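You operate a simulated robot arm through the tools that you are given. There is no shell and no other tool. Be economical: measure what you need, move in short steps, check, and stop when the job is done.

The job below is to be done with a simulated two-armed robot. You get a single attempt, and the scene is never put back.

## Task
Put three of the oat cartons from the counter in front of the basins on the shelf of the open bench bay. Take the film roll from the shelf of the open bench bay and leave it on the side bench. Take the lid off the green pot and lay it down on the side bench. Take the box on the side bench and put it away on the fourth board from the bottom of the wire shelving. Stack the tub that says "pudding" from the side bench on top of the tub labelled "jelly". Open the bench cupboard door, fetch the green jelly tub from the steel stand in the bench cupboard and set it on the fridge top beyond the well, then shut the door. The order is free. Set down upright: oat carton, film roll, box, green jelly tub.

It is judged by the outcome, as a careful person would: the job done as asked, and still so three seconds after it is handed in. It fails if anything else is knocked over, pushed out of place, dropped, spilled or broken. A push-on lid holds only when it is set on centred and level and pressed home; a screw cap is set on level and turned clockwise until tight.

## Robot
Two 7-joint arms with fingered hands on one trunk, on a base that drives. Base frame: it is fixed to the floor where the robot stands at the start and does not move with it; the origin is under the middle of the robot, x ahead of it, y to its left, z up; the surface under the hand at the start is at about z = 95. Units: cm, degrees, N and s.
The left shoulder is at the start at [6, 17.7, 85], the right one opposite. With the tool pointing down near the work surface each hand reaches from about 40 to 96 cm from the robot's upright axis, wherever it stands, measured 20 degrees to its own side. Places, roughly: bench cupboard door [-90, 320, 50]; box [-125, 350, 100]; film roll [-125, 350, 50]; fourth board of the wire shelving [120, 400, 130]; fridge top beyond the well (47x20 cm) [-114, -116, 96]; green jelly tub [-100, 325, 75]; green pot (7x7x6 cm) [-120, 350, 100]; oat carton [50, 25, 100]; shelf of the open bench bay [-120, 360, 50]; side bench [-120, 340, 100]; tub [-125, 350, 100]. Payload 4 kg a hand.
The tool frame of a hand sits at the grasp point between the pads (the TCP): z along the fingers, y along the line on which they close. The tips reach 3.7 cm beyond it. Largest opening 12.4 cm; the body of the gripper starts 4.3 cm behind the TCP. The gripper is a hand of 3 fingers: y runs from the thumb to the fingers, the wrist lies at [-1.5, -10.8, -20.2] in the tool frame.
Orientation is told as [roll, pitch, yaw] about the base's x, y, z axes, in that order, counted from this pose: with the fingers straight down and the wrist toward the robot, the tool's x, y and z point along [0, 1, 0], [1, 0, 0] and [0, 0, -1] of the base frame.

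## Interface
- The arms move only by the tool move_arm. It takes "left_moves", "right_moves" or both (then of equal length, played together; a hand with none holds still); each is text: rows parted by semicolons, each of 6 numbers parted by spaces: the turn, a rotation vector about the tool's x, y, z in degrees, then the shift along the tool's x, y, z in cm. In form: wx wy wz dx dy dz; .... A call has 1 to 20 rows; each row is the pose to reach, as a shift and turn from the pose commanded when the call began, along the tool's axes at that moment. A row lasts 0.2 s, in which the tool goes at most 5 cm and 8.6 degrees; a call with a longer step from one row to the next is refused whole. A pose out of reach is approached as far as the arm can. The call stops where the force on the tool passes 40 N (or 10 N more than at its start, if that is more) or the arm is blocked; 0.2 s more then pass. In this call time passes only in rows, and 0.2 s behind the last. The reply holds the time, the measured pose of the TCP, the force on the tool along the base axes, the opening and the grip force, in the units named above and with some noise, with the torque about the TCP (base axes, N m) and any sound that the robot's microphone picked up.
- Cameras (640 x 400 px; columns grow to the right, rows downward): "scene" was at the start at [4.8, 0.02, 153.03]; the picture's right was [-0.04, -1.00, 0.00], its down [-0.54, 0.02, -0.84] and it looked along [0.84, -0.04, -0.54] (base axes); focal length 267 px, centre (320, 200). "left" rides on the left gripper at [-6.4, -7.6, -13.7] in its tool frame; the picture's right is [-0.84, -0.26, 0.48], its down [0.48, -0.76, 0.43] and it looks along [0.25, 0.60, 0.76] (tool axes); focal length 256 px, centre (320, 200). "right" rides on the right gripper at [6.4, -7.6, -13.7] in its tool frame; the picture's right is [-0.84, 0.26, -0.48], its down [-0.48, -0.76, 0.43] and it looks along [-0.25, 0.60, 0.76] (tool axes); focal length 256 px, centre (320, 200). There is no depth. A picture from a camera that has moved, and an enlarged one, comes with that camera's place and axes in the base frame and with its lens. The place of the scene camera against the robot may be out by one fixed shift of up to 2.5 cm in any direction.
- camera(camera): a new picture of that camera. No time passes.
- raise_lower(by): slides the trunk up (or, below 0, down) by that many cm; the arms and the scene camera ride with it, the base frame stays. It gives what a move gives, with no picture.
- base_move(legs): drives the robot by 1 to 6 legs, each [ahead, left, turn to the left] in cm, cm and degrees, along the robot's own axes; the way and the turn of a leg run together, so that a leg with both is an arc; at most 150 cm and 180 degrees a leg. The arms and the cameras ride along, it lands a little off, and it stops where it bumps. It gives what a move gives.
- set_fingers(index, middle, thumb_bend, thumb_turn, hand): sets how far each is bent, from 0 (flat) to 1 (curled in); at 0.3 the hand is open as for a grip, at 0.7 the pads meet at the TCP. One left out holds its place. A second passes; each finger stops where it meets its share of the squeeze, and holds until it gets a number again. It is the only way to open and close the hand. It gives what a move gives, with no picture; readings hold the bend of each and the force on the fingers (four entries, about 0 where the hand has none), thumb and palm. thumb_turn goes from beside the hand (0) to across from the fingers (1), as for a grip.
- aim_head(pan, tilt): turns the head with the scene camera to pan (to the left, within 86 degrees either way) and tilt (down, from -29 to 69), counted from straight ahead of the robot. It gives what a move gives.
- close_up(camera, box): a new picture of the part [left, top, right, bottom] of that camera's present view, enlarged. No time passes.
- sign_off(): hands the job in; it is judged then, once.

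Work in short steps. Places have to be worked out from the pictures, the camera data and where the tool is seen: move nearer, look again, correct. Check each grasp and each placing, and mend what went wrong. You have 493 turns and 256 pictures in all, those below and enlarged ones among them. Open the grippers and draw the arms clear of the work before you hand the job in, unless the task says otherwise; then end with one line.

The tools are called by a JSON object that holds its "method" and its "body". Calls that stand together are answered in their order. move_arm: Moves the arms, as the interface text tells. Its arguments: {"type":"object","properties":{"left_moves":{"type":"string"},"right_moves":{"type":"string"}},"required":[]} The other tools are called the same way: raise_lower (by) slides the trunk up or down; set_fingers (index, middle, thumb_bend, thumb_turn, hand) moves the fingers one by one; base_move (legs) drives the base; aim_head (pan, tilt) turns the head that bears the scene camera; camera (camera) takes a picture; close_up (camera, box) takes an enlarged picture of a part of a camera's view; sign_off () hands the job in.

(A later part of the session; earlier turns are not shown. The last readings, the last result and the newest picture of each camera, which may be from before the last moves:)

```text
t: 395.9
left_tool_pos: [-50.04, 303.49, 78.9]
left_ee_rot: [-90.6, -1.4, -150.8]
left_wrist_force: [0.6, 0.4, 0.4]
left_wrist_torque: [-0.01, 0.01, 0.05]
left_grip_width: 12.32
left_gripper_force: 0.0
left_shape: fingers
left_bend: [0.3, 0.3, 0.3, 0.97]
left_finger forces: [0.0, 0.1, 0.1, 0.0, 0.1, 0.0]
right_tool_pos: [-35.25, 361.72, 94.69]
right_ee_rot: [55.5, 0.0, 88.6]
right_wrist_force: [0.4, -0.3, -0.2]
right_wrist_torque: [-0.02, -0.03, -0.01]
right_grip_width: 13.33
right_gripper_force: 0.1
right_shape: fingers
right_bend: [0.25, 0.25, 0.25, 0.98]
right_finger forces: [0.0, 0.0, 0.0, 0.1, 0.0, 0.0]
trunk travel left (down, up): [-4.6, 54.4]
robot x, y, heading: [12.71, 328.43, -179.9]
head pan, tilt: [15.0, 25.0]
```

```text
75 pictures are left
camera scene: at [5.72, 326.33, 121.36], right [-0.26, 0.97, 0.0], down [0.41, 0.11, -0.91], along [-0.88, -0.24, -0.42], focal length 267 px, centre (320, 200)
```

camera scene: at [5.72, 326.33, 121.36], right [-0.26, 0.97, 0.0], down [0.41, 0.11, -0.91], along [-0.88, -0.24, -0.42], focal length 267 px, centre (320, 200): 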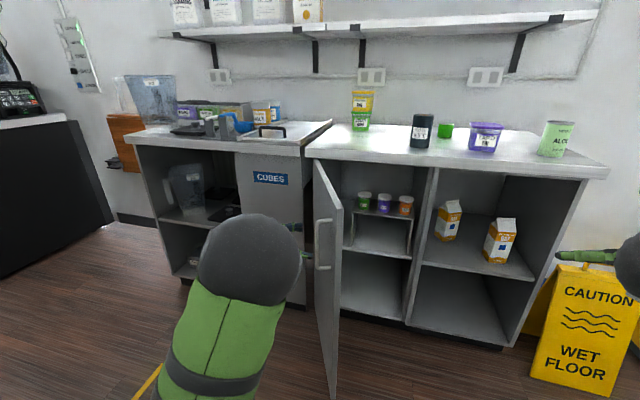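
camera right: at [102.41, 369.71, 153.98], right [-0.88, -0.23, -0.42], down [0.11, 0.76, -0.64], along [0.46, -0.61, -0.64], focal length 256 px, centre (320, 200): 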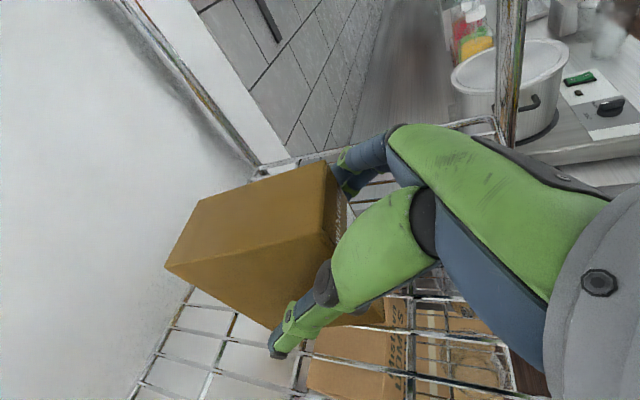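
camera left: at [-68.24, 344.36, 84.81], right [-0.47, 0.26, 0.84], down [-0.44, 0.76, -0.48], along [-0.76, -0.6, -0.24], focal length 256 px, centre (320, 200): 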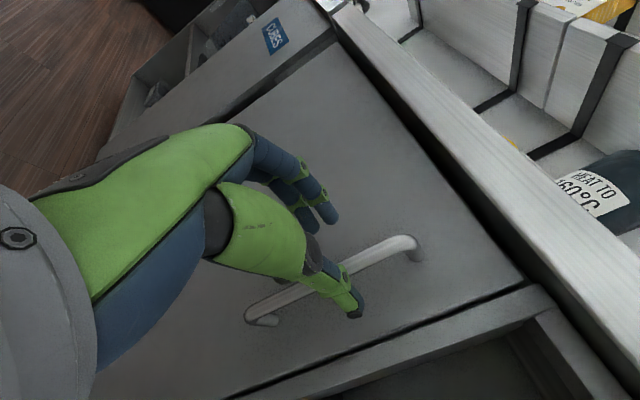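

Door ≈80° open and released. I withdraw the left hand from the handle and raise above the door to pass over it.

{"method": "move_arm", "body": {"left_moves": "0 0 0 0 0 -3;0 0 0 0 0 -7;0 0 0 0 0 -10"}}

{"method": "raise_lower", "body": {"by": 32}}

{"method": "move_arm", "body": {"left_moves": "-8 0 0 0 0 0;-16 0 0 0 0 0;-24 0 0 0 0 0;-32 0 0 0 0 0;-40 0 0 0 0 0;-48 0 0 0 0 0;-55 0 0 0 0 0;-60 0 0 0 0 0"}}

```text
t: 396.7
left_tool_pos: [-46.45, 300.0, 79.88]
left_ee_rot: [-90.7, -1.3, -150.8]
left_wrist_force: [-0.4, -0.6, 0.5]
left_wrist_torque: [-0.03, 0.01, -0.01]
left_grip_width: 12.32
left_gripper_force: 0.1
left_shape: fingers
left_bend: [0.3, 0.3, 0.3, 0.98]
left_finger forces: [0.1, 0.0, 0.0, 0.1, 0.0, 0.1]
left hand out of reach, approached as far as the arm can: row 1, 2, 3
right_tool_pos: [-35.28, 361.59, 94.67]
right_ee_rot: [55.4, 0.2, 88.6]
right_wrist_force: [0.3, 0.0, 0.5]
right_wrist_torque: [-0.01, 0.01, -0.02]
right_grip_width: 13.38
right_gripper_force: 0.1
right_shape: fingers
right_bend: [0.25, 0.25, 0.25, 0.98]
right_finger forces: [0.0, 0.0, 0.0, 0.1, 0.1, 0.0]
trunk travel left (down, up): [-4.6, 54.4]
robot x, y, heading: [12.4, 328.34, -179.8]
head pan, tilt: [15.0, 25.0]
```

```text
t: 399.9
left_tool_pos: [-46.35, 300.07, 111.87]
left_ee_rot: [-90.6, -1.3, -150.7]
left_wrist_force: [0.5, -0.5, -0.1]
left_wrist_torque: [0.01, -0.01, 0.02]
left_grip_width: 12.3
left_gripper_force: 0.0
left_shape: fingers
left_bend: [0.3, 0.3, 0.3, 0.98]
left_finger forces: [0.0, 0.0, 0.0, 0.0, 0.0, 0.0]
right_tool_pos: [-35.23, 361.68, 126.7]
right_ee_rot: [55.5, 0.1, 88.7]
right_wrist_force: [0.0, -0.5, -0.2]
right_wrist_torque: [0.02, -0.02, 0.0]
right_grip_width: 13.33
right_gripper_force: 0.0
right_shape: fingers
right_bend: [0.25, 0.25, 0.25, 0.98]
right_finger forces: [0.0, 0.1, 0.0, 0.0, 0.0, 0.0]
trunk travel left (down, up): [-36.6, 22.4]
robot x, y, heading: [12.72, 328.18, -179.9]
head pan, tilt: [15.0, 25.0]
```

```text
t: 401.6
left_tool_pos: [-46.33, 300.01, 111.77]
left_ee_rot: [-91.4, -0.3, -90.8]
left_wrist_force: [0.3, -1.0, 0.5]
left_wrist_torque: [0.0, 0.0, -0.01]
left_grip_width: 12.36
left_gripper_force: 0.2
left_shape: fingers
left_bend: [0.3, 0.3, 0.3, 0.98]
left_finger forces: [0.1, 0.0, 0.0, 0.0, 0.0, 0.0]
right_tool_pos: [-35.35, 361.84, 126.68]
right_ee_rot: [55.5, 0.1, 88.7]
right_wrist_force: [-0.2, -0.2, -1.1]
right_wrist_torque: [-0.02, 0.0, -0.01]
right_grip_width: 13.33
right_gripper_force: 0.1
right_shape: fingers
right_bend: [0.25, 0.25, 0.25, 0.98]
right_finger forces: [0.1, 0.0, 0.1, 0.1, 0.1, 0.0]
trunk travel left (down, up): [-36.6, 22.4]
robot x, y, heading: [13.07, 328.3, -179.9]
head pan, tilt: [15.0, 25.0]
```

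Left hand is straight again and above the door. Slide right 19 cm, lower to tub height, and look inside.

{"method": "base_move", "body": {"legs": [[0, -19, 0]]}}

{"method": "raise_lower", "body": {"by": -34}}

{"method": "aim_head", "body": {"pan": 12, "tilt": 25}}

{"method": "close_up", "body": {"camera": "scene", "box": [240, 140, 440, 280]}}

```text
t: 403.2
left_tool_pos: [-46.23, 318.37, 111.77]
left_ee_rot: [-91.4, -0.2, -90.5]
left_wrist_force: [-0.5, 0.6, -0.1]
left_wrist_torque: [-0.05, -0.01, 0.02]
left_grip_width: 12.32
left_gripper_force: 0.1
left_shape: fingers
left_bend: [0.3, 0.3, 0.3, 0.98]
left_finger forces: [0.0, 0.0, 0.0, 0.0, 0.1, 0.1]
right_tool_pos: [-35.43, 380.29, 126.66]
right_ee_rot: [55.5, 0.1, 88.9]
right_wrist_force: [-0.8, -0.2, 0.6]
right_wrist_torque: [0.03, 0.02, 0.01]
right_grip_width: 13.33
right_gripper_force: 0.1
right_shape: fingers
right_bend: [0.25, 0.25, 0.25, 0.98]
right_finger forces: [0.1, 0.0, 0.0, 0.0, 0.0, 0.0]
trunk travel left (down, up): [-36.6, 22.4]
robot x, y, heading: [12.69, 347.05, -179.9]
head pan, tilt: [15.0, 25.0]
```

```text
t: 406.5
left_tool_pos: [-46.15, 318.34, 77.91]
left_ee_rot: [-91.4, -0.1, -90.5]
left_wrist_force: [-1.8, -0.2, 0.2]
left_wrist_torque: [0.03, 0.03, -0.02]
left_grip_width: 12.34
left_gripper_force: 0.1
left_shape: fingers
left_bend: [0.3, 0.3, 0.3, 0.98]
left_finger forces: [0.1, 0.0, 0.1, 0.0, 0.0, 0.0]
right_tool_pos: [-35.38, 380.14, 92.66]
right_ee_rot: [55.5, 0.1, 88.8]
right_wrist_force: [0.6, -0.4, 0.4]
right_wrist_torque: [0.0, 0.01, 0.03]
right_grip_width: 13.34
right_gripper_force: 0.1
right_shape: fingers
right_bend: [0.25, 0.25, 0.25, 0.98]
right_finger forces: [0.0, 0.0, 0.0, 0.0, 0.0, 0.1]
trunk travel left (down, up): [-2.6, 56.4]
robot x, y, heading: [12.72, 346.35, -179.5]
head pan, tilt: [15.0, 25.0]
```

```text
t: 407.1
left_tool_pos: [-46.36, 318.37, 77.87]
left_ee_rot: [-91.3, -0.2, -90.5]
left_wrist_force: [0.1, -0.3, 0.0]
left_wrist_torque: [0.01, 0.0, 0.01]
left_grip_width: 12.36
left_gripper_force: 0.0
left_shape: fingers
left_bend: [0.3, 0.3, 0.3, 0.98]
left_finger forces: [0.0, 0.1, 0.0, 0.1, 0.0, 0.0]
right_tool_pos: [-35.5, 380.14, 92.86]
right_ee_rot: [55.4, 0.0, 88.9]
right_wrist_force: [-0.2, -0.4, 1.4]
right_wrist_torque: [-0.03, 0.01, 0.03]
right_grip_width: 13.36
right_gripper_force: 0.0
right_shape: fingers
right_bend: [0.25, 0.25, 0.25, 0.98]
right_finger forces: [0.1, 0.1, 0.0, 0.0, 0.0, 0.1]
trunk travel left (down, up): [-2.6, 56.4]
robot x, y, heading: [12.62, 346.81, -179.2]
head pan, tilt: [12.0, 25.0]
```

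```text
2.86 times, centred on (340, 210) of scene
camera zoom: at [5.55, 345.37, 119.36], right [-0.21, 0.98, 0.0], down [0.41, 0.09, -0.91], along [-0.89, -0.19, -0.42], focal length 762 px, centre (263, 171)
```

zoom: 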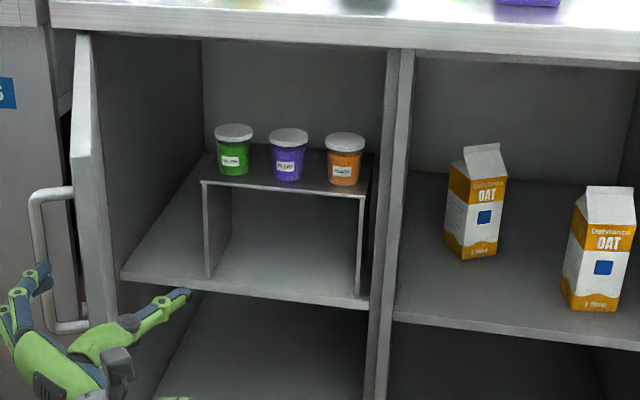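

Stand top z≈65.8; green tub ≈(-101.7, 317.8), 6 cm wide, 7 tall; purple neighbour 8.6 cm to its right. I narrow the hand to ~9 cm, lower to z≈69.5 and drive forward.

{"method": "set_fingers", "body": {"hand": "left", "index": 0.41, "middle": 0.41, "thumb_bend": 0.42}}

{"method": "move_arm", "body": {"left_moves": "0 0 0 3 0.5 0;0 0 0 6 1 0;0 0 0 8.3 1 0"}}

{"method": "base_move", "body": {"legs": [[32, 0, 0]]}}

{"method": "camera", "body": {"camera": "left"}}

```text
t: 408.1
left_tool_pos: [-46.41, 318.35, 77.78]
left_ee_rot: [-91.4, -0.1, -90.5]
left_wrist_force: [0.1, 0.6, 0.4]
left_wrist_torque: [0.01, -0.03, -0.01]
left_grip_width: 8.89
left_gripper_force: 0.1
left_shape: fingers
left_bend: [0.41, 0.41, 0.42, 0.98]
left_finger forces: [0.0, 0.0, 0.0, 0.1, 0.0, 0.0]
right_tool_pos: [-35.39, 380.09, 92.73]
right_ee_rot: [55.5, 0.1, 89.0]
right_wrist_force: [0.1, -0.2, 0.0]
right_wrist_torque: [0.03, -0.02, -0.01]
right_grip_width: 13.38
right_gripper_force: 0.0
right_shape: fingers
right_bend: [0.25, 0.25, 0.25, 0.98]
right_finger forces: [0.0, 0.0, 0.0, 0.0, 0.1, 0.0]
trunk travel left (down, up): [-2.6, 56.4]
robot x, y, heading: [12.59, 346.87, -179.6]
head pan, tilt: [12.0, 25.0]
```

```text
t: 408.9
left_tool_pos: [-46.4, 317.4, 69.53]
left_ee_rot: [-91.3, -0.3, -90.6]
left_wrist_force: [0.8, 0.6, 0.8]
left_wrist_torque: [-0.01, -0.04, 0.0]
left_grip_width: 8.89
left_gripper_force: 0.0
left_shape: fingers
left_bend: [0.41, 0.41, 0.42, 0.98]
left_finger forces: [0.0, 0.0, 0.0, 0.0, 0.1, 0.0]
right_tool_pos: [-35.4, 380.07, 92.73]
right_ee_rot: [55.5, 0.1, 88.9]
right_wrist_force: [1.2, -0.6, 0.3]
right_wrist_torque: [-0.03, 0.03, 0.0]
right_grip_width: 13.34
right_gripper_force: 0.1
right_shape: fingers
right_bend: [0.25, 0.25, 0.25, 0.98]
right_finger forces: [0.0, 0.0, 0.1, 0.0, 0.0, 0.0]
trunk travel left (down, up): [-2.6, 56.4]
robot x, y, heading: [12.75, 347.01, -179.7]
head pan, tilt: [12.0, 25.0]
```

```text
t: 410.1
left_tool_pos: [-52.37, 317.11, 69.77]
left_ee_rot: [-91.7, -0.2, -89.8]
left_wrist_force: [20.1, 7.5, 13.3]
left_wrist_torque: [-0.83, 0.07, 1.22]
left_grip_width: 8.98
left_gripper_force: 28.2
left_shape: fingers
left_bend: [0.41, 0.41, 0.42, 0.98]
left_finger forces: [0.9, 55.6, 0.0, 0.1, 0.0, 0.0]
right_tool_pos: [-41.9, 380.27, 92.77]
right_ee_rot: [55.6, 0.1, 88.9]
right_wrist_force: [-0.5, 0.2, 0.3]
right_wrist_torque: [0.03, 0.02, -0.01]
right_grip_width: 13.37
right_gripper_force: 0.0
right_shape: fingers
right_bend: [0.25, 0.25, 0.25, 0.98]
right_finger forces: [0.1, 0.0, 0.0, 0.1, 0.0, 0.0]
trunk travel left (down, up): [-2.6, 56.4]
robot x, y, heading: [5.78, 347.12, -179.9]
head pan, tilt: [12.0, 25.0]
stopped in leg 1: the force on the tool passed its limit at 130 N (the readings are from after the stop); the commanded pose is now the measured one
```

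```text
73 pictures are left
camera left: at [-38.52, 324.68, 75.61], right [-0.46, 0.26, 0.85], down [-0.45, 0.76, -0.47], along [-0.77, -0.6, -0.23], focal length 256 px, centre (320, 200)
```

left: 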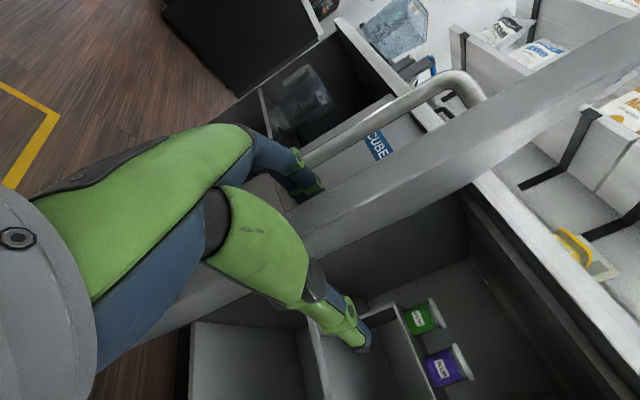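

The hand straddles the door's edge (door only ≈60° open). I use that: back off a little, then slide left so the thumb pushes the door further open from inside.

{"method": "base_move", "body": {"legs": [[-4, 0, 0]]}}

{"method": "set_fingers", "body": {"hand": "left", "index": 0.3, "middle": 0.3, "thumb_bend": 0.42}}

{"method": "base_move", "body": {"legs": [[-6, 14, 0], [-2, 9, 0]]}}

{"method": "camera", "body": {"camera": "scene"}}

```text
t: 410.9
left_tool_pos: [-48.67, 317.08, 69.41]
left_ee_rot: [-91.3, 0.0, -90.0]
left_wrist_force: [0.1, 0.1, -1.1]
left_wrist_torque: [0.0, 0.02, 0.01]
left_grip_width: 8.89
left_gripper_force: 0.1
left_shape: fingers
left_bend: [0.41, 0.41, 0.42, 0.98]
left_finger forces: [0.1, 0.0, 0.0, 0.1, 0.0, 0.0]
right_tool_pos: [-38.05, 380.15, 92.77]
right_ee_rot: [55.5, 0.0, 88.9]
right_wrist_force: [0.2, -0.4, -0.4]
right_wrist_torque: [-0.01, 0.01, 0.0]
right_grip_width: 13.34
right_gripper_force: 0.0
right_shape: fingers
right_bend: [0.25, 0.25, 0.25, 0.98]
right_finger forces: [0.0, 0.1, 0.0, 0.1, 0.0, 0.0]
trunk travel left (down, up): [-2.6, 56.4]
robot x, y, heading: [9.91, 347.02, -179.4]
head pan, tilt: [12.0, 25.0]
```

```text
t: 411.9
left_tool_pos: [-48.57, 317.2, 69.37]
left_ee_rot: [-91.3, -0.1, -90.0]
left_wrist_force: [-0.3, 0.5, -0.1]
left_wrist_torque: [0.02, -0.03, -0.03]
left_grip_width: 10.57
left_gripper_force: 0.0
left_shape: fingers
left_bend: [0.3, 0.3, 0.42, 0.98]
left_finger forces: [0.0, 0.1, 0.0, 0.0, 0.0, 0.0]
right_tool_pos: [-38.04, 380.12, 92.7]
right_ee_rot: [55.6, 0.0, 88.9]
right_wrist_force: [0.4, 0.1, -0.2]
right_wrist_torque: [0.0, 0.01, 0.01]
right_grip_width: 13.33
right_gripper_force: 0.1
right_shape: fingers
right_bend: [0.25, 0.25, 0.25, 0.98]
right_finger forces: [0.0, 0.0, 0.0, 0.1, 0.0, 0.0]
trunk travel left (down, up): [-2.6, 56.4]
robot x, y, heading: [9.9, 346.91, -179.7]
head pan, tilt: [12.0, 25.0]
```

```text
t: 413.3
left_tool_pos: [-43.12, 305.0, 69.45]
left_ee_rot: [-91.4, 0.0, -89.8]
left_wrist_force: [1.1, 0.6, -0.8]
left_wrist_torque: [0.0, 0.03, 0.02]
left_grip_width: 10.55
left_gripper_force: 0.1
left_shape: fingers
left_bend: [0.3, 0.3, 0.42, 0.98]
left_finger forces: [0.1, 0.1, 0.0, 0.0, 0.0, 0.1]
right_tool_pos: [-32.84, 368.0, 92.66]
right_ee_rot: [55.5, 0.1, 88.8]
right_wrist_force: [-1.0, -0.4, 1.2]
right_wrist_torque: [0.0, -0.03, 0.01]
right_grip_width: 13.34
right_gripper_force: 0.1
right_shape: fingers
right_bend: [0.25, 0.25, 0.25, 0.98]
right_finger forces: [0.1, 0.0, 0.1, 0.1, 0.1, 0.0]
trunk travel left (down, up): [-2.6, 56.4]
robot x, y, heading: [15.29, 335.01, -179.5]
head pan, tilt: [12.0, 25.0]
stopped in leg 1: the robot was blocked; the commanded pose is now the measured one
```

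```text
72 pictures are left
camera scene: at [8.22, 333.21, 119.36], right [-0.21, 0.98, 0.0], down [0.41, 0.09, -0.91], along [-0.89, -0.19, -0.42], focal length 267 px, centre (320, 200)
```

scene: 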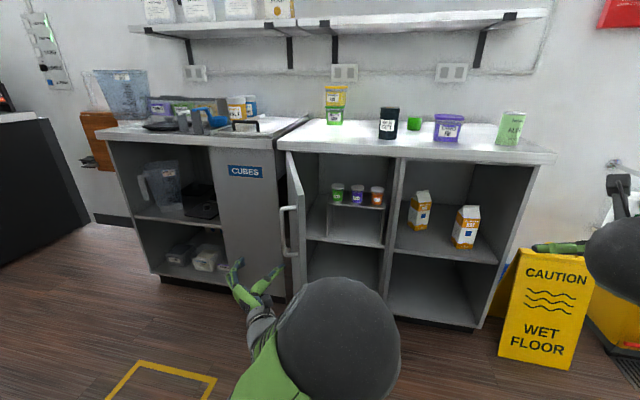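

The hand slid past in front of the edge. I go around properly: right, forward inside the door, then sweep left with the hand's outer side.

{"method": "base_move", "body": {"legs": [[0, -24, 0], [19, 0, 0], [0, 23, 0]]}}

{"method": "camera", "body": {"camera": "scene"}}

```text
t: 417.6
left_tool_pos: [-62.08, 306.63, 69.32]
left_ee_rot: [-91.4, 0.0, -89.9]
left_wrist_force: [-0.2, -1.0, 0.1]
left_wrist_torque: [0.01, -0.01, 0.04]
left_grip_width: 10.57
left_gripper_force: 0.1
left_shape: fingers
left_bend: [0.3, 0.3, 0.42, 0.98]
left_finger forces: [0.0, 0.1, 0.0, 0.0, 0.0, 0.0]
right_tool_pos: [-51.77, 369.63, 92.74]
right_ee_rot: [55.6, 0.0, 89.0]
right_wrist_force: [0.2, -0.1, -0.9]
right_wrist_torque: [0.0, 0.0, 0.02]
right_grip_width: 13.36
right_gripper_force: 0.1
right_shape: fingers
right_bend: [0.25, 0.25, 0.25, 0.98]
right_finger forces: [0.1, 0.0, 0.1, 0.0, 0.1, 0.0]
trunk travel left (down, up): [-2.6, 56.4]
robot x, y, heading: [-3.15, 336.58, -179.4]
head pan, tilt: [12.0, 25.0]
```

```text
71 pictures are left
camera scene: at [-10.72, 334.94, 119.36], right [-0.21, 0.98, 0.0], down [0.41, 0.09, -0.91], along [-0.89, -0.19, -0.42], focal length 267 px, centre (320, 200)
```

scene: 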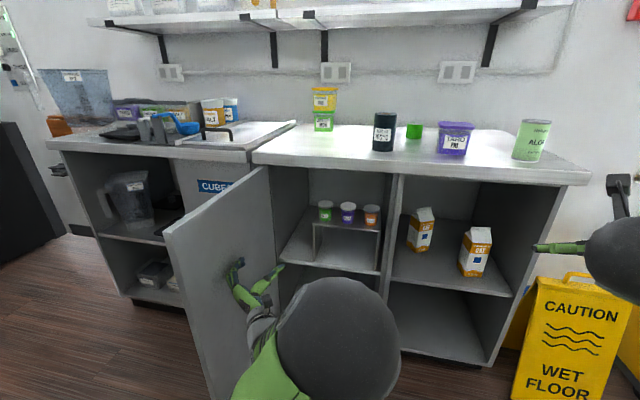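

The door is wide open now. Narrow the hand, slide right to the tub's line and drive ahead.

{"method": "set_fingers", "body": {"hand": "left", "index": 0.41, "middle": 0.41, "thumb_bend": 0.42}}

{"method": "base_move", "body": {"legs": [[0, -10.7, 0], [22, 0, 0]]}}

{"method": "camera", "body": {"camera": "left"}}

```text
t: 418.6
left_tool_pos: [-62.22, 306.65, 69.41]
left_ee_rot: [-91.3, -0.1, -89.9]
left_wrist_force: [0.0, -0.1, 0.0]
left_wrist_torque: [0.0, 0.01, 0.02]
left_grip_width: 8.87
left_gripper_force: 0.1
left_shape: fingers
left_bend: [0.41, 0.41, 0.42, 0.98]
left_finger forces: [0.1, 0.1, 0.0, 0.0, 0.1, 0.0]
right_tool_pos: [-51.82, 369.63, 92.56]
right_ee_rot: [55.5, 0.1, 88.8]
right_wrist_force: [0.4, -0.5, 0.0]
right_wrist_torque: [0.01, 0.01, 0.05]
right_grip_width: 13.33
right_gripper_force: 0.2
right_shape: fingers
right_bend: [0.25, 0.25, 0.25, 0.98]
right_finger forces: [0.0, 0.0, 0.0, 0.0, 0.1, 0.1]
trunk travel left (down, up): [-2.6, 56.4]
robot x, y, heading: [-3.42, 336.57, -179.3]
head pan, tilt: [12.0, 25.0]
```

```text
t: 421.0
left_tool_pos: [-85.03, 317.77, 69.26]
left_ee_rot: [-91.4, 0.0, -90.2]
left_wrist_force: [1.0, 0.7, -0.1]
left_wrist_torque: [-0.02, 0.0, -0.01]
left_grip_width: 8.87
left_gripper_force: 0.0
left_shape: fingers
left_bend: [0.41, 0.41, 0.42, 0.98]
left_finger forces: [0.0, 0.1, 0.1, 0.0, 0.0, 0.1]
right_tool_pos: [-74.25, 380.72, 92.69]
right_ee_rot: [55.6, 0.1, 88.6]
right_wrist_force: [0.1, 0.7, 0.7]
right_wrist_torque: [0.0, 0.01, 0.04]
right_grip_width: 13.34
right_gripper_force: 0.0
right_shape: fingers
right_bend: [0.25, 0.25, 0.25, 0.98]
right_finger forces: [0.0, 0.0, 0.1, 0.0, 0.0, 0.1]
trunk travel left (down, up): [-2.6, 56.4]
robot x, y, heading: [-26.34, 346.92, -179.9]
head pan, tilt: [12.0, 25.0]
```

```text
70 pictures are left
camera left: at [-71.17, 325.16, 75.45], right [-0.46, 0.26, 0.85], down [-0.44, 0.76, -0.47], along [-0.77, -0.59, -0.24], focal length 256 px, centre (320, 200)
```

left: 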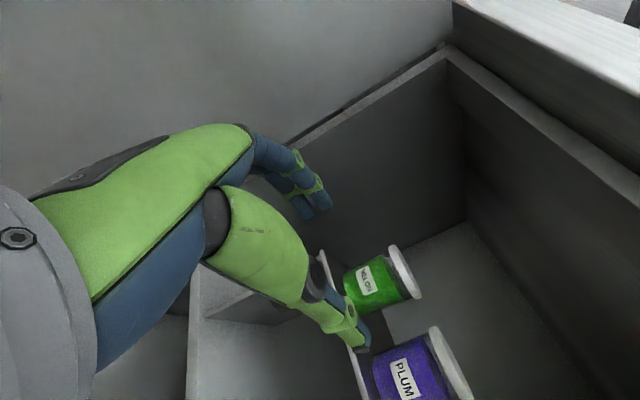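

The green tub's centre is ~1 cm left of the hand line. I shift 1.4 cm left and advance 12 cm, then check.

{"method": "move_arm", "body": {"left_moves": "0 0 0 0 1.4 0;0 0 0 0 1.4 4;0 0 0 0 1.4 8;0 0 0 0.2 1.4 11.5"}}

{"method": "camera", "body": {"camera": "left"}}

```text
t: 422.0
left_tool_pos: [-96.43, 316.37, 69.89]
left_ee_rot: [-91.4, -0.1, -90.2]
left_wrist_force: [0.7, 0.8, -0.7]
left_wrist_torque: [-0.02, -0.03, 0.01]
left_grip_width: 8.88
left_gripper_force: 0.1
left_shape: fingers
left_bend: [0.41, 0.41, 0.42, 0.98]
left_finger forces: [0.0, 0.1, 0.0, 0.1, 0.0, 0.1]
right_tool_pos: [-74.29, 380.77, 92.71]
right_ee_rot: [55.4, 0.1, 88.6]
right_wrist_force: [-0.2, 0.1, 0.6]
right_wrist_torque: [0.0, -0.02, -0.01]
right_grip_width: 13.33
right_gripper_force: 0.1
right_shape: fingers
right_bend: [0.25, 0.25, 0.25, 0.98]
right_finger forces: [0.0, 0.0, 0.1, 0.0, 0.0, 0.1]
trunk travel left (down, up): [-2.6, 56.4]
robot x, y, heading: [-26.15, 346.94, -180.3]
head pan, tilt: [12.0, 25.0]
```

```text
69 pictures are left
camera left: at [-82.62, 323.78, 75.84], right [-0.46, 0.26, 0.85], down [-0.44, 0.76, -0.47], along [-0.77, -0.59, -0.24], focal length 256 px, centre (320, 200)
```

left: 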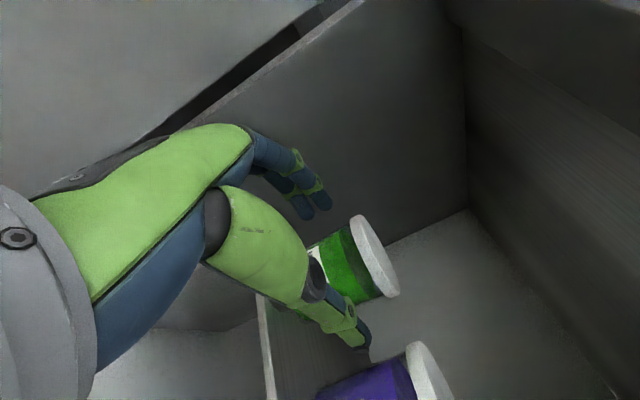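

The green tub sits between fingers and thumb, thumb in the gap to PLUM. Advance the last 4.7 cm and close gently.

{"method": "move_arm", "body": {"left_moves": "0 0 0 0 0.1 1.6;0 0 0 0 0.1 3.2;0 0 0 0 0.1 4.7"}}

{"method": "set_fingers", "body": {"hand": "left", "index": 0.7, "middle": 0.7, "thumb_bend": 0.7}}

{"method": "move_arm", "body": {"left_moves": "0 0 0 -1 0 0;0 0 0 -2.5 0 0"}}

{"method": "camera", "body": {"camera": "left"}}

```text
t: 422.8
left_tool_pos: [-101.23, 316.29, 69.79]
left_ee_rot: [-91.4, -0.2, -90.1]
left_wrist_force: [0.3, 0.7, 0.6]
left_wrist_torque: [-0.01, 0.0, 0.0]
left_grip_width: 8.88
left_gripper_force: 0.1
left_shape: fingers
left_bend: [0.41, 0.41, 0.42, 0.98]
left_finger forces: [0.0, 0.1, 0.0, 0.0, 0.4, 0.0]
right_tool_pos: [-74.35, 380.66, 92.78]
right_ee_rot: [55.5, 0.1, 88.6]
right_wrist_force: [-1.2, -0.5, 0.1]
right_wrist_torque: [0.01, 0.0, -0.01]
right_grip_width: 13.34
right_gripper_force: 0.1
right_shape: fingers
right_bend: [0.25, 0.25, 0.25, 0.98]
right_finger forces: [0.0, 0.0, 0.0, 0.0, 0.1, 0.0]
trunk travel left (down, up): [-2.6, 56.4]
robot x, y, heading: [-25.85, 346.81, -179.8]
head pan, tilt: [12.0, 25.0]
```

```text
t: 423.8
left_tool_pos: [-101.24, 316.24, 69.68]
left_ee_rot: [-91.4, -0.1, -90.3]
left_wrist_force: [-0.1, -0.2, 0.6]
left_wrist_torque: [0.02, 0.01, 0.0]
left_grip_width: 5.3
left_gripper_force: 28.2
left_shape: fingers
left_bend: [0.52, 0.64, 0.59, 0.97]
left_finger forces: [17.1, 10.6, 0.0, 0.1, 28.5, 0.1]
right_tool_pos: [-74.3, 380.77, 92.63]
right_ee_rot: [55.5, 0.0, 88.6]
right_wrist_force: [-0.1, 0.2, -0.3]
right_wrist_torque: [0.0, 0.0, 0.0]
right_grip_width: 13.35
right_gripper_force: 0.0
right_shape: fingers
right_bend: [0.25, 0.25, 0.25, 0.98]
right_finger forces: [0.0, 0.0, 0.0, 0.1, 0.0, 0.0]
trunk travel left (down, up): [-2.6, 56.4]
robot x, y, heading: [-26.4, 347.5, -180.2]
head pan, tilt: [12.0, 25.0]
```

```text
t: 424.4
left_tool_pos: [-101.27, 316.42, 72.13]
left_ee_rot: [-91.4, -0.1, -90.1]
left_wrist_force: [-0.7, 0.7, -1.1]
left_wrist_torque: [0.06, 0.04, 0.0]
left_grip_width: 5.32
left_gripper_force: 28.4
left_shape: fingers
left_bend: [0.52, 0.64, 0.59, 0.97]
left_finger forces: [17.1, 10.6, 0.0, 0.0, 28.5, 0.0]
right_tool_pos: [-74.31, 380.73, 92.73]
right_ee_rot: [55.5, 0.2, 88.6]
right_wrist_force: [0.6, 0.7, 0.5]
right_wrist_torque: [0.01, 0.02, 0.02]
right_grip_width: 13.36
right_gripper_force: 0.1
right_shape: fingers
right_bend: [0.25, 0.25, 0.25, 0.98]
right_finger forces: [0.0, 0.0, 0.0, 0.0, 0.0, 0.1]
trunk travel left (down, up): [-2.6, 56.4]
robot x, y, heading: [-26.24, 347.11, -180.2]
head pan, tilt: [12.0, 25.0]
```

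```text
68 pictures are left
camera left: at [-87.42, 323.77, 78.07], right [-0.46, 0.26, 0.85], down [-0.44, 0.76, -0.47], along [-0.77, -0.59, -0.24], focal length 256 px, centre (320, 200)
```

left: 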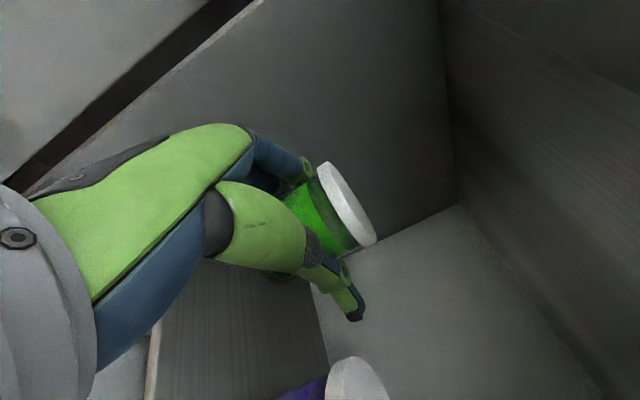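

Green tub is held (light, 28 N). Back out of the cupboard, then raise above the door before sliding left.

{"method": "base_move", "body": {"legs": [[-34, 0, 0]]}}

{"method": "raise_lower", "body": {"by": 36}}

{"method": "camera", "body": {"camera": "scene"}}

```text
t: 426.6
left_tool_pos: [-67.67, 316.64, 72.12]
left_ee_rot: [-91.4, -0.2, -90.5]
left_wrist_force: [-0.1, -0.7, -2.0]
left_wrist_torque: [0.01, -0.04, 0.0]
left_grip_width: 5.31
left_gripper_force: 28.0
left_shape: fingers
left_bend: [0.52, 0.64, 0.59, 0.97]
left_finger forces: [17.1, 10.5, 0.0, 0.0, 28.6, 0.0]
right_tool_pos: [-40.28, 380.89, 92.72]
right_ee_rot: [55.5, 0.2, 88.4]
right_wrist_force: [1.4, -0.3, 0.3]
right_wrist_torque: [0.02, 0.02, 0.0]
right_grip_width: 13.35
right_gripper_force: 0.1
right_shape: fingers
right_bend: [0.25, 0.25, 0.25, 0.98]
right_finger forces: [0.0, 0.0, 0.0, 0.1, 0.0, 0.0]
trunk travel left (down, up): [-2.6, 56.4]
robot x, y, heading: [7.79, 347.06, 179.6]
head pan, tilt: [12.0, 25.0]
```

```text
t: 430.1
left_tool_pos: [-67.58, 316.56, 108.03]
left_ee_rot: [-91.4, -0.1, -90.6]
left_wrist_force: [0.2, -0.3, -1.3]
left_wrist_torque: [0.0, 0.0, 0.01]
left_grip_width: 5.34
left_gripper_force: 28.2
left_shape: fingers
left_bend: [0.52, 0.64, 0.59, 0.97]
left_finger forces: [17.0, 10.5, 0.1, 0.0, 28.5, 0.1]
right_tool_pos: [-40.17, 380.94, 128.75]
right_ee_rot: [55.5, 0.1, 88.3]
right_wrist_force: [0.6, 0.2, 0.4]
right_wrist_torque: [0.03, 0.01, -0.02]
right_grip_width: 13.34
right_gripper_force: 0.2
right_shape: fingers
right_bend: [0.25, 0.25, 0.25, 0.98]
right_finger forces: [0.0, 0.0, 0.0, 0.0, 0.1, 0.0]
trunk travel left (down, up): [-38.6, 20.4]
robot x, y, heading: [7.43, 346.79, 179.6]
head pan, tilt: [12.0, 25.0]
```

```text
67 pictures are left
camera scene: at [0.35, 345.66, 155.36], right [-0.2, 0.98, 0.0], down [0.41, 0.09, -0.91], along [-0.89, -0.18, -0.42], focal length 267 px, centre (320, 200)
```

scene: 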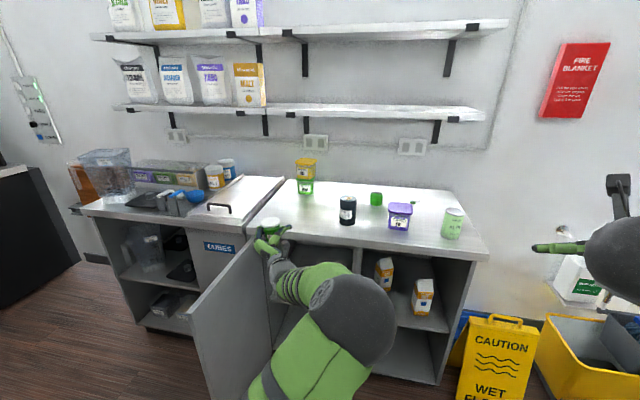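

The door stands ~100° open. I tuck the left hand (with tub) in, make a right fist, and slide left to get on the door's outer side.

{"method": "move_arm", "body": {"left_moves": "0 0 0 0 1 -4;0 0 0 0 2 -8;0 0 0 0 3 -12;0 0 0 0 4 -15"}}

{"method": "set_fingers", "body": {"hand": "right", "index": 0.7, "middle": 0.7, "thumb_bend": 0.7}}

{"method": "base_move", "body": {"legs": [[-3, 106, 0], [20, 0, 0]]}}

{"method": "raise_lower", "body": {"by": -26}}

{"method": "aim_head", "body": {"pan": -20, "tilt": 30}}

{"method": "camera", "body": {"camera": "scene"}}

```text
t: 431.1
left_tool_pos: [-52.48, 312.49, 107.88]
left_ee_rot: [-91.4, -0.1, -90.7]
left_wrist_force: [0.1, -0.2, -0.9]
left_wrist_torque: [0.03, 0.01, -0.03]
left_grip_width: 5.3
left_gripper_force: 28.0
left_shape: fingers
left_bend: [0.52, 0.64, 0.59, 0.97]
left_finger forces: [16.7, 10.6, 0.0, 0.0, 28.1, 0.1]
right_tool_pos: [-40.28, 380.75, 128.82]
right_ee_rot: [55.5, 0.1, 88.3]
right_wrist_force: [-0.4, -0.8, 0.3]
right_wrist_torque: [0.02, 0.04, -0.01]
right_grip_width: 13.35
right_gripper_force: 0.2
right_shape: fingers
right_bend: [0.25, 0.25, 0.25, 0.98]
right_finger forces: [0.0, 0.1, 0.0, 0.1, 0.0, 0.0]
trunk travel left (down, up): [-38.6, 20.4]
robot x, y, heading: [7.9, 347.02, 179.5]
head pan, tilt: [12.0, 25.0]
```

```text
t: 432.1
left_tool_pos: [-52.43, 312.61, 107.91]
left_ee_rot: [-91.4, -0.1, -90.5]
left_wrist_force: [-0.8, 0.3, -1.9]
left_wrist_torque: [0.02, 0.04, -0.04]
left_grip_width: 5.25
left_gripper_force: 27.7
left_shape: fingers
left_bend: [0.52, 0.64, 0.59, 0.97]
left_finger forces: [16.6, 10.6, 0.1, 0.0, 28.1, 0.0]
right_tool_pos: [-40.31, 380.85, 128.73]
right_ee_rot: [55.5, 0.1, 88.2]
right_wrist_force: [0.0, -0.5, -0.4]
right_wrist_torque: [-0.01, -0.03, -0.01]
right_grip_width: 0.09
right_gripper_force: 0.1
right_shape: fingers
right_bend: [0.7, 0.7, 0.7, 0.98]
right_finger forces: [0.0, 0.1, 0.0, 0.0, 0.0, 0.0]
trunk travel left (down, up): [-38.6, 20.4]
robot x, y, heading: [7.67, 347.22, 179.7]
head pan, tilt: [12.0, 25.0]
```

```text
t: 438.7
left_tool_pos: [-69.04, 207.15, 107.82]
left_ee_rot: [-91.4, -0.1, -89.9]
left_wrist_force: [0.7, 0.1, -1.6]
left_wrist_torque: [-0.01, -0.03, 0.0]
left_grip_width: 5.3
left_gripper_force: 27.6
left_shape: fingers
left_bend: [0.52, 0.64, 0.59, 0.97]
left_finger forces: [16.8, 10.6, 0.0, 0.0, 28.0, 0.0]
right_tool_pos: [-57.7, 275.61, 128.67]
right_ee_rot: [55.3, 0.1, 89.0]
right_wrist_force: [-1.1, 0.9, -0.3]
right_wrist_torque: [-0.03, -0.01, 0.02]
right_grip_width: 0.12
right_gripper_force: 0.0
right_shape: fingers
right_bend: [0.7, 0.7, 0.7, 0.98]
right_finger forces: [0.1, 0.0, 0.1, 0.0, 0.0, 0.0]
trunk travel left (down, up): [-38.6, 20.4]
robot x, y, heading: [-9.04, 242.38, -179.6]
head pan, tilt: [12.0, 25.0]
```

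```text
t: 441.4
left_tool_pos: [-69.0, 207.18, 81.96]
left_ee_rot: [-91.5, -0.2, -89.9]
left_wrist_force: [-0.7, -0.8, -1.5]
left_wrist_torque: [0.01, 0.02, 0.02]
left_grip_width: 5.29
left_gripper_force: 27.7
left_shape: fingers
left_bend: [0.52, 0.64, 0.59, 0.97]
left_finger forces: [16.7, 10.7, 0.1, 0.0, 28.0, 0.0]
right_tool_pos: [-57.52, 275.61, 102.74]
right_ee_rot: [55.5, 0.2, 89.1]
right_wrist_force: [-0.4, -0.6, 0.9]
right_wrist_torque: [-0.01, 0.0, 0.02]
right_grip_width: 0.13
right_gripper_force: 0.0
right_shape: fingers
right_bend: [0.7, 0.7, 0.7, 0.98]
right_finger forces: [0.1, 0.0, 0.0, 0.1, 0.1, 0.0]
trunk travel left (down, up): [-12.6, 46.4]
robot x, y, heading: [-9.65, 242.75, -179.7]
head pan, tilt: [12.0, 25.0]
```

```text
t: 442.4
left_tool_pos: [-69.04, 207.17, 81.9]
left_ee_rot: [-91.4, -0.1, -90.0]
left_wrist_force: [-0.1, -0.7, -1.0]
left_wrist_torque: [0.03, 0.0, 0.01]
left_grip_width: 5.29
left_gripper_force: 27.6
left_shape: fingers
left_bend: [0.52, 0.64, 0.59, 0.97]
left_finger forces: [16.6, 10.7, 0.0, 0.0, 28.0, 0.0]
right_tool_pos: [-57.6, 275.52, 102.75]
right_ee_rot: [55.5, 0.1, 89.1]
right_wrist_force: [0.2, -0.3, -0.1]
right_wrist_torque: [0.0, -0.02, 0.0]
right_grip_width: 0.15
right_gripper_force: 0.1
right_shape: fingers
right_bend: [0.7, 0.7, 0.7, 0.98]
right_finger forces: [0.0, 0.0, 0.1, 0.1, 0.1, 0.0]
trunk travel left (down, up): [-12.6, 46.4]
robot x, y, heading: [-8.86, 242.18, -179.5]
head pan, tilt: [-20.0, 30.0]
```

```text
66 pictures are left
camera scene: at [-16.02, 245.94, 128.56], right [0.34, 0.94, 0.0], down [0.47, -0.17, -0.87], along [-0.82, 0.29, -0.5], focal length 267 px, centre (320, 200)
```

scene: 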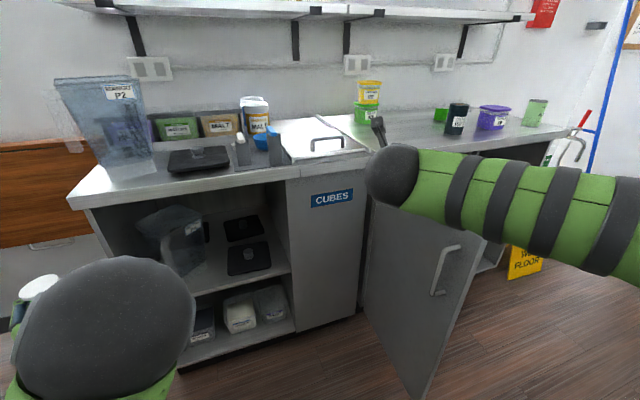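

The right fist is on the door's outer side. Lower the fist to z≈78 and slide right to push the door toward closed.

{"method": "move_arm", "body": {"right_moves": "0 0 0 -3.5 0 2.4;0 0 0 -7 0 4.8;0 0 0 -10.5 0 7.2;0 0 0 -14 0 9.6;0 0 0 -17.5 0 12;0 0 0 -20 0 14"}}

{"method": "base_move", "body": {"legs": [[0, -50, 0]]}}

{"method": "camera", "body": {"camera": "scene"}}

```text
t: 443.8
left_tool_pos: [-69.06, 207.14, 81.98]
left_ee_rot: [-91.4, -0.1, -90.0]
left_wrist_force: [0.4, -0.1, -2.0]
left_wrist_torque: [0.01, -0.01, 0.02]
left_grip_width: 5.31
left_gripper_force: 27.7
left_shape: fingers
left_bend: [0.52, 0.64, 0.59, 0.97]
left_finger forces: [16.7, 10.6, 0.0, 0.1, 28.0, 0.0]
right_tool_pos: [-59.5, 275.51, 78.74]
right_ee_rot: [55.3, 0.0, 88.9]
right_wrist_force: [-0.2, 0.8, -0.2]
right_wrist_torque: [-0.01, -0.01, -0.01]
right_grip_width: 0.14
right_gripper_force: 0.0
right_shape: fingers
right_bend: [0.7, 0.7, 0.7, 0.98]
right_finger forces: [0.0, 0.0, 0.1, 0.0, 0.0, 0.0]
right hand out of reach, approached as far as the arm can: row 6
trunk travel left (down, up): [-12.6, 46.4]
robot x, y, heading: [-9.6, 242.13, -179.7]
head pan, tilt: [-20.0, 30.0]
```

```text
t: 446.7
left_tool_pos: [-69.42, 257.1, 81.95]
left_ee_rot: [-91.4, -0.1, -89.9]
left_wrist_force: [-0.7, -0.1, -1.6]
left_wrist_torque: [0.03, -0.05, -0.01]
left_grip_width: 5.3
left_gripper_force: 28.0
left_shape: fingers
left_bend: [0.52, 0.64, 0.59, 0.97]
left_finger forces: [16.7, 10.7, 0.1, 0.0, 28.0, 0.0]
right_tool_pos: [-59.68, 325.31, 78.91]
right_ee_rot: [55.4, 0.1, 88.9]
right_wrist_force: [0.2, 0.4, -0.3]
right_wrist_torque: [-0.02, 0.02, -0.01]
right_grip_width: 0.11
right_gripper_force: 0.1
right_shape: fingers
right_bend: [0.7, 0.7, 0.7, 0.98]
right_finger forces: [0.0, 0.1, 0.0, 0.0, 0.0, 0.0]
trunk travel left (down, up): [-12.6, 46.4]
robot x, y, heading: [-9.67, 292.39, -179.7]
head pan, tilt: [-20.0, 30.0]
```

```text
65 pictures are left
camera scene: at [-16.32, 295.92, 128.56], right [0.34, 0.94, 0.0], down [0.47, -0.17, -0.87], along [-0.82, 0.29, -0.5], focal length 267 px, centre (320, 200)
```

scene: 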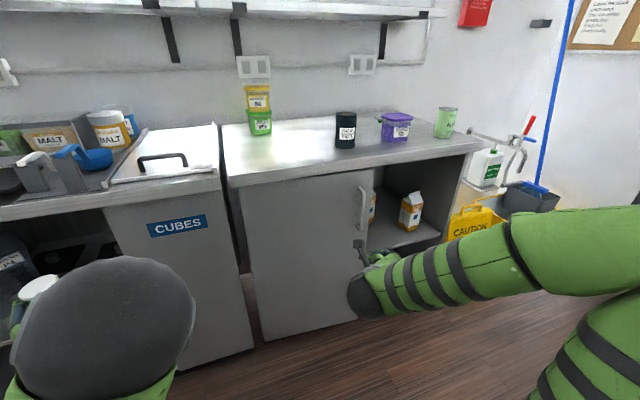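

Door is nearly closed. I push it home: base 11 cm ahead, then the right arm forward until resistance.

{"method": "base_move", "body": {"legs": [[11, 0, 0]]}}

{"method": "move_arm", "body": {"right_moves": "0 0 0 1.7 0 2.5;0 0 0 3.4 0 5;0 0 0 5.1 0 7.5;0 0 0 6.8 0 9.9;0 0 0 8.6 0 12.3;0 0 0 10.2 0 14.5"}}

{"method": "camera", "body": {"camera": "scene"}}

```text
t: 447.9
left_tool_pos: [-80.16, 256.8, 81.91]
left_ee_rot: [-91.3, -0.1, -89.5]
left_wrist_force: [-0.2, -0.9, -2.6]
left_wrist_torque: [0.02, 0.0, 0.01]
left_grip_width: 5.3
left_gripper_force: 27.5
left_shape: fingers
left_bend: [0.52, 0.64, 0.59, 0.97]
left_finger forces: [16.7, 10.7, 0.0, 0.0, 28.1, 0.0]
right_tool_pos: [-70.91, 325.05, 78.87]
right_ee_rot: [55.3, 0.2, 89.0]
right_wrist_force: [-0.1, -0.4, 0.3]
right_wrist_torque: [-0.01, -0.01, -0.02]
right_grip_width: 0.13
right_gripper_force: 0.0
right_shape: fingers
right_bend: [0.7, 0.7, 0.7, 0.98]
right_finger forces: [0.0, 0.2, 0.1, 0.0, 0.0, 0.0]
trunk travel left (down, up): [-12.6, 46.4]
robot x, y, heading: [-20.95, 292.5, -179.5]
head pan, tilt: [-20.0, 30.0]
```

```text
t: 449.3
left_tool_pos: [-80.08, 256.93, 82.09]
left_ee_rot: [-91.5, -0.1, -89.7]
left_wrist_force: [-0.5, -0.4, -1.8]
left_wrist_torque: [0.04, 0.04, 0.04]
left_grip_width: 5.3
left_gripper_force: 27.5
left_shape: fingers
left_bend: [0.52, 0.64, 0.59, 0.97]
left_finger forces: [16.7, 10.7, 0.1, 0.1, 28.0, 0.1]
right_tool_pos: [-88.4, 325.74, 78.91]
right_ee_rot: [55.3, 0.2, 89.0]
right_wrist_force: [20.5, 0.8, 0.6]
right_wrist_torque: [-0.01, -0.23, 0.09]
right_grip_width: 0.0
right_gripper_force: 11.8
right_shape: fingers
right_bend: [0.71, 0.7, 0.7, 0.98]
right_finger forces: [13.2, 0.0, 0.1, 0.0, 10.2, 0.1]
trunk travel left (down, up): [-12.6, 46.4]
robot x, y, heading: [-20.49, 292.61, -179.5]
head pan, tilt: [-20.0, 30.0]
```

```text
64 pictures are left
camera scene: at [-27.14, 295.84, 128.57], right [0.33, 0.94, 0.0], down [0.47, -0.17, -0.87], along [-0.82, 0.29, -0.5], focal length 267 px, centre (320, 200)
```

scene: 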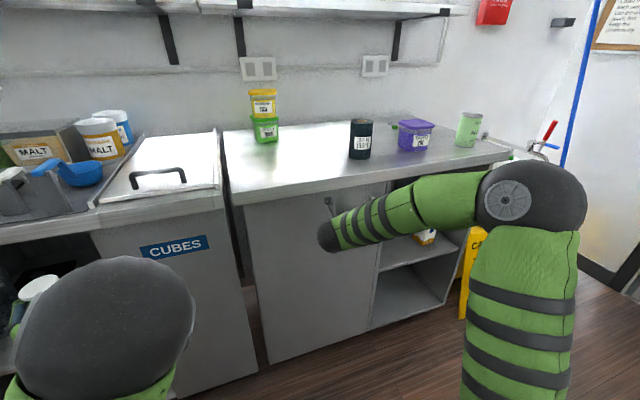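

Door shut. I back off, pull the right arm in, raise the trunk, and head along the aisle toward the fridge with the green tub.

{"method": "base_move", "body": {"legs": [[-29, 0, 0]]}}

{"method": "raise_lower", "body": {"by": 34}}

{"method": "move_arm", "body": {"right_moves": "0 0 0 -2 0 -3;0 0 0 -4 0 -6;0 0 0 -6.5 0 -9.5;0 0 0 -9 0 -13;0 0 0 -11.5 0 -16.5"}}

{"method": "base_move", "body": {"legs": [[0, 100, 0], [0, 80, 0]]}}

{"method": "aim_head", "body": {"pan": 50, "tilt": 25}}

{"method": "camera", "body": {"camera": "scene"}}

```text
t: 451.3
left_tool_pos: [-50.91, 256.84, 81.88]
left_ee_rot: [-91.4, -0.1, -89.2]
left_wrist_force: [-0.8, 0.1, -1.1]
left_wrist_torque: [0.03, -0.02, 0.02]
left_grip_width: 5.28
left_gripper_force: 27.4
left_shape: fingers
left_bend: [0.52, 0.64, 0.59, 0.97]
left_finger forces: [16.7, 10.8, 0.0, 0.0, 28.0, 0.0]
right_tool_pos: [-59.9, 325.41, 79.1]
right_ee_rot: [55.3, 0.1, 89.5]
right_wrist_force: [0.4, -0.1, -0.1]
right_wrist_torque: [0.02, 0.01, -0.01]
right_grip_width: 0.11
right_gripper_force: 0.1
right_shape: fingers
right_bend: [0.7, 0.7, 0.7, 0.98]
right_finger forces: [0.1, 0.0, 0.0, 0.1, 0.0, 0.0]
trunk travel left (down, up): [-12.6, 46.4]
robot x, y, heading: [8.35, 292.84, -178.8]
head pan, tilt: [-20.0, 30.0]
```

```text
t: 454.6
left_tool_pos: [-50.99, 256.79, 115.79]
left_ee_rot: [-91.4, -0.2, -89.2]
left_wrist_force: [0.3, -0.2, -1.9]
left_wrist_torque: [0.01, 0.05, -0.03]
left_grip_width: 5.28
left_gripper_force: 27.6
left_shape: fingers
left_bend: [0.52, 0.64, 0.59, 0.97]
left_finger forces: [16.7, 10.8, 0.0, 0.0, 28.0, 0.0]
right_tool_pos: [-59.83, 325.41, 113.04]
right_ee_rot: [55.3, 0.1, 89.6]
right_wrist_force: [-0.6, -0.4, 0.5]
right_wrist_torque: [-0.01, -0.02, 0.01]
right_grip_width: 0.13
right_gripper_force: 0.0
right_shape: fingers
right_bend: [0.7, 0.7, 0.7, 0.98]
right_finger forces: [0.0, 0.0, 0.1, 0.0, 0.0, 0.0]
trunk travel left (down, up): [-46.6, 12.4]
robot x, y, heading: [8.37, 292.32, -179.3]
head pan, tilt: [-20.0, 30.0]
```

```text
t: 455.8
left_tool_pos: [-50.95, 256.81, 115.89]
left_ee_rot: [-91.5, -0.1, -89.3]
left_wrist_force: [0.0, -0.9, -0.7]
left_wrist_torque: [0.02, 0.03, 0.01]
left_grip_width: 5.27
left_gripper_force: 27.7
left_shape: fingers
left_bend: [0.52, 0.64, 0.59, 0.97]
left_finger forces: [16.6, 10.7, 0.1, 0.1, 28.0, 0.0]
right_tool_pos: [-41.5, 325.62, 114.07]
right_ee_rot: [55.2, 0.2, 89.4]
right_wrist_force: [-0.2, 0.7, 0.0]
right_wrist_torque: [-0.02, -0.02, 0.0]
right_grip_width: 0.13
right_gripper_force: 0.0
right_shape: fingers
right_bend: [0.7, 0.7, 0.7, 0.98]
right_finger forces: [0.0, 0.0, 0.0, 0.0, 0.0, 0.0]
right hand out of reach, approached as far as the arm can: row 5
trunk travel left (down, up): [-46.6, 12.4]
robot x, y, heading: [8.63, 292.95, -179.0]
head pan, tilt: [-20.0, 30.0]
```

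```text
t: 464.9
left_tool_pos: [-47.41, 77.37, 115.75]
left_ee_rot: [-91.4, -0.1, -89.7]
left_wrist_force: [0.0, -0.2, -1.6]
left_wrist_torque: [0.05, 0.03, 0.01]
left_grip_width: 5.28
left_gripper_force: 27.6
left_shape: fingers
left_bend: [0.52, 0.64, 0.59, 0.97]
left_finger forces: [16.7, 10.7, 0.1, 0.0, 28.0, 0.0]
right_tool_pos: [-37.52, 145.95, 113.98]
right_ee_rot: [55.2, 0.2, 89.0]
right_wrist_force: [-0.3, -0.1, -1.0]
right_wrist_torque: [-0.01, 0.01, -0.01]
right_grip_width: 0.12
right_gripper_force: 0.0
right_shape: fingers
right_bend: [0.7, 0.7, 0.7, 0.98]
right_finger forces: [0.1, 0.0, 0.0, 0.1, 0.0, 0.2]
trunk travel left (down, up): [-46.6, 12.4]
robot x, y, heading: [12.01, 112.59, -179.5]
head pan, tilt: [-20.0, 30.0]
```

```text
t: 466.3
left_tool_pos: [-47.5, 77.44, 115.92]
left_ee_rot: [-91.4, 0.0, -89.6]
left_wrist_force: [-1.7, -1.0, -1.3]
left_wrist_torque: [0.07, 0.02, 0.02]
left_grip_width: 5.31
left_gripper_force: 27.3
left_shape: fingers
left_bend: [0.52, 0.64, 0.59, 0.97]
left_finger forces: [16.7, 10.7, 0.0, 0.0, 28.1, 0.0]
right_tool_pos: [-37.59, 146.02, 114.04]
right_ee_rot: [55.2, 0.1, 89.0]
right_wrist_force: [0.1, 0.2, -0.6]
right_wrist_torque: [-0.01, 0.01, 0.0]
right_grip_width: 0.15
right_gripper_force: 0.0
right_shape: fingers
right_bend: [0.7, 0.7, 0.7, 0.98]
right_finger forces: [0.1, 0.1, 0.1, 0.0, 0.0, 0.0]
trunk travel left (down, up): [-46.6, 12.4]
robot x, y, heading: [12.16, 112.55, -179.4]
head pan, tilt: [50.0, 25.0]
```

```text
63 pictures are left
camera scene: at [7.98, 106.13, 163.36], right [-0.77, 0.64, 0.0], down [0.27, 0.33, -0.91], along [-0.58, -0.7, -0.42], focal length 267 px, centre (320, 200)
```

scene: 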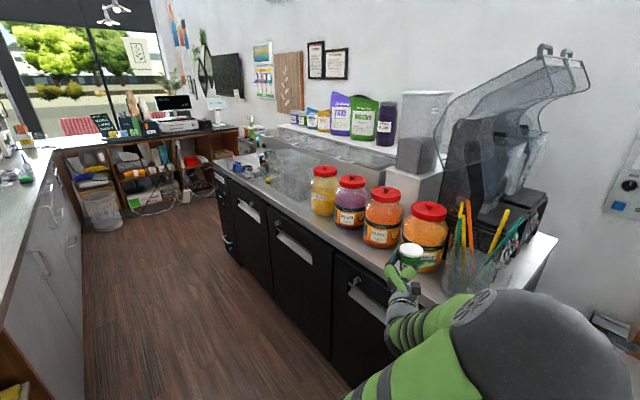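

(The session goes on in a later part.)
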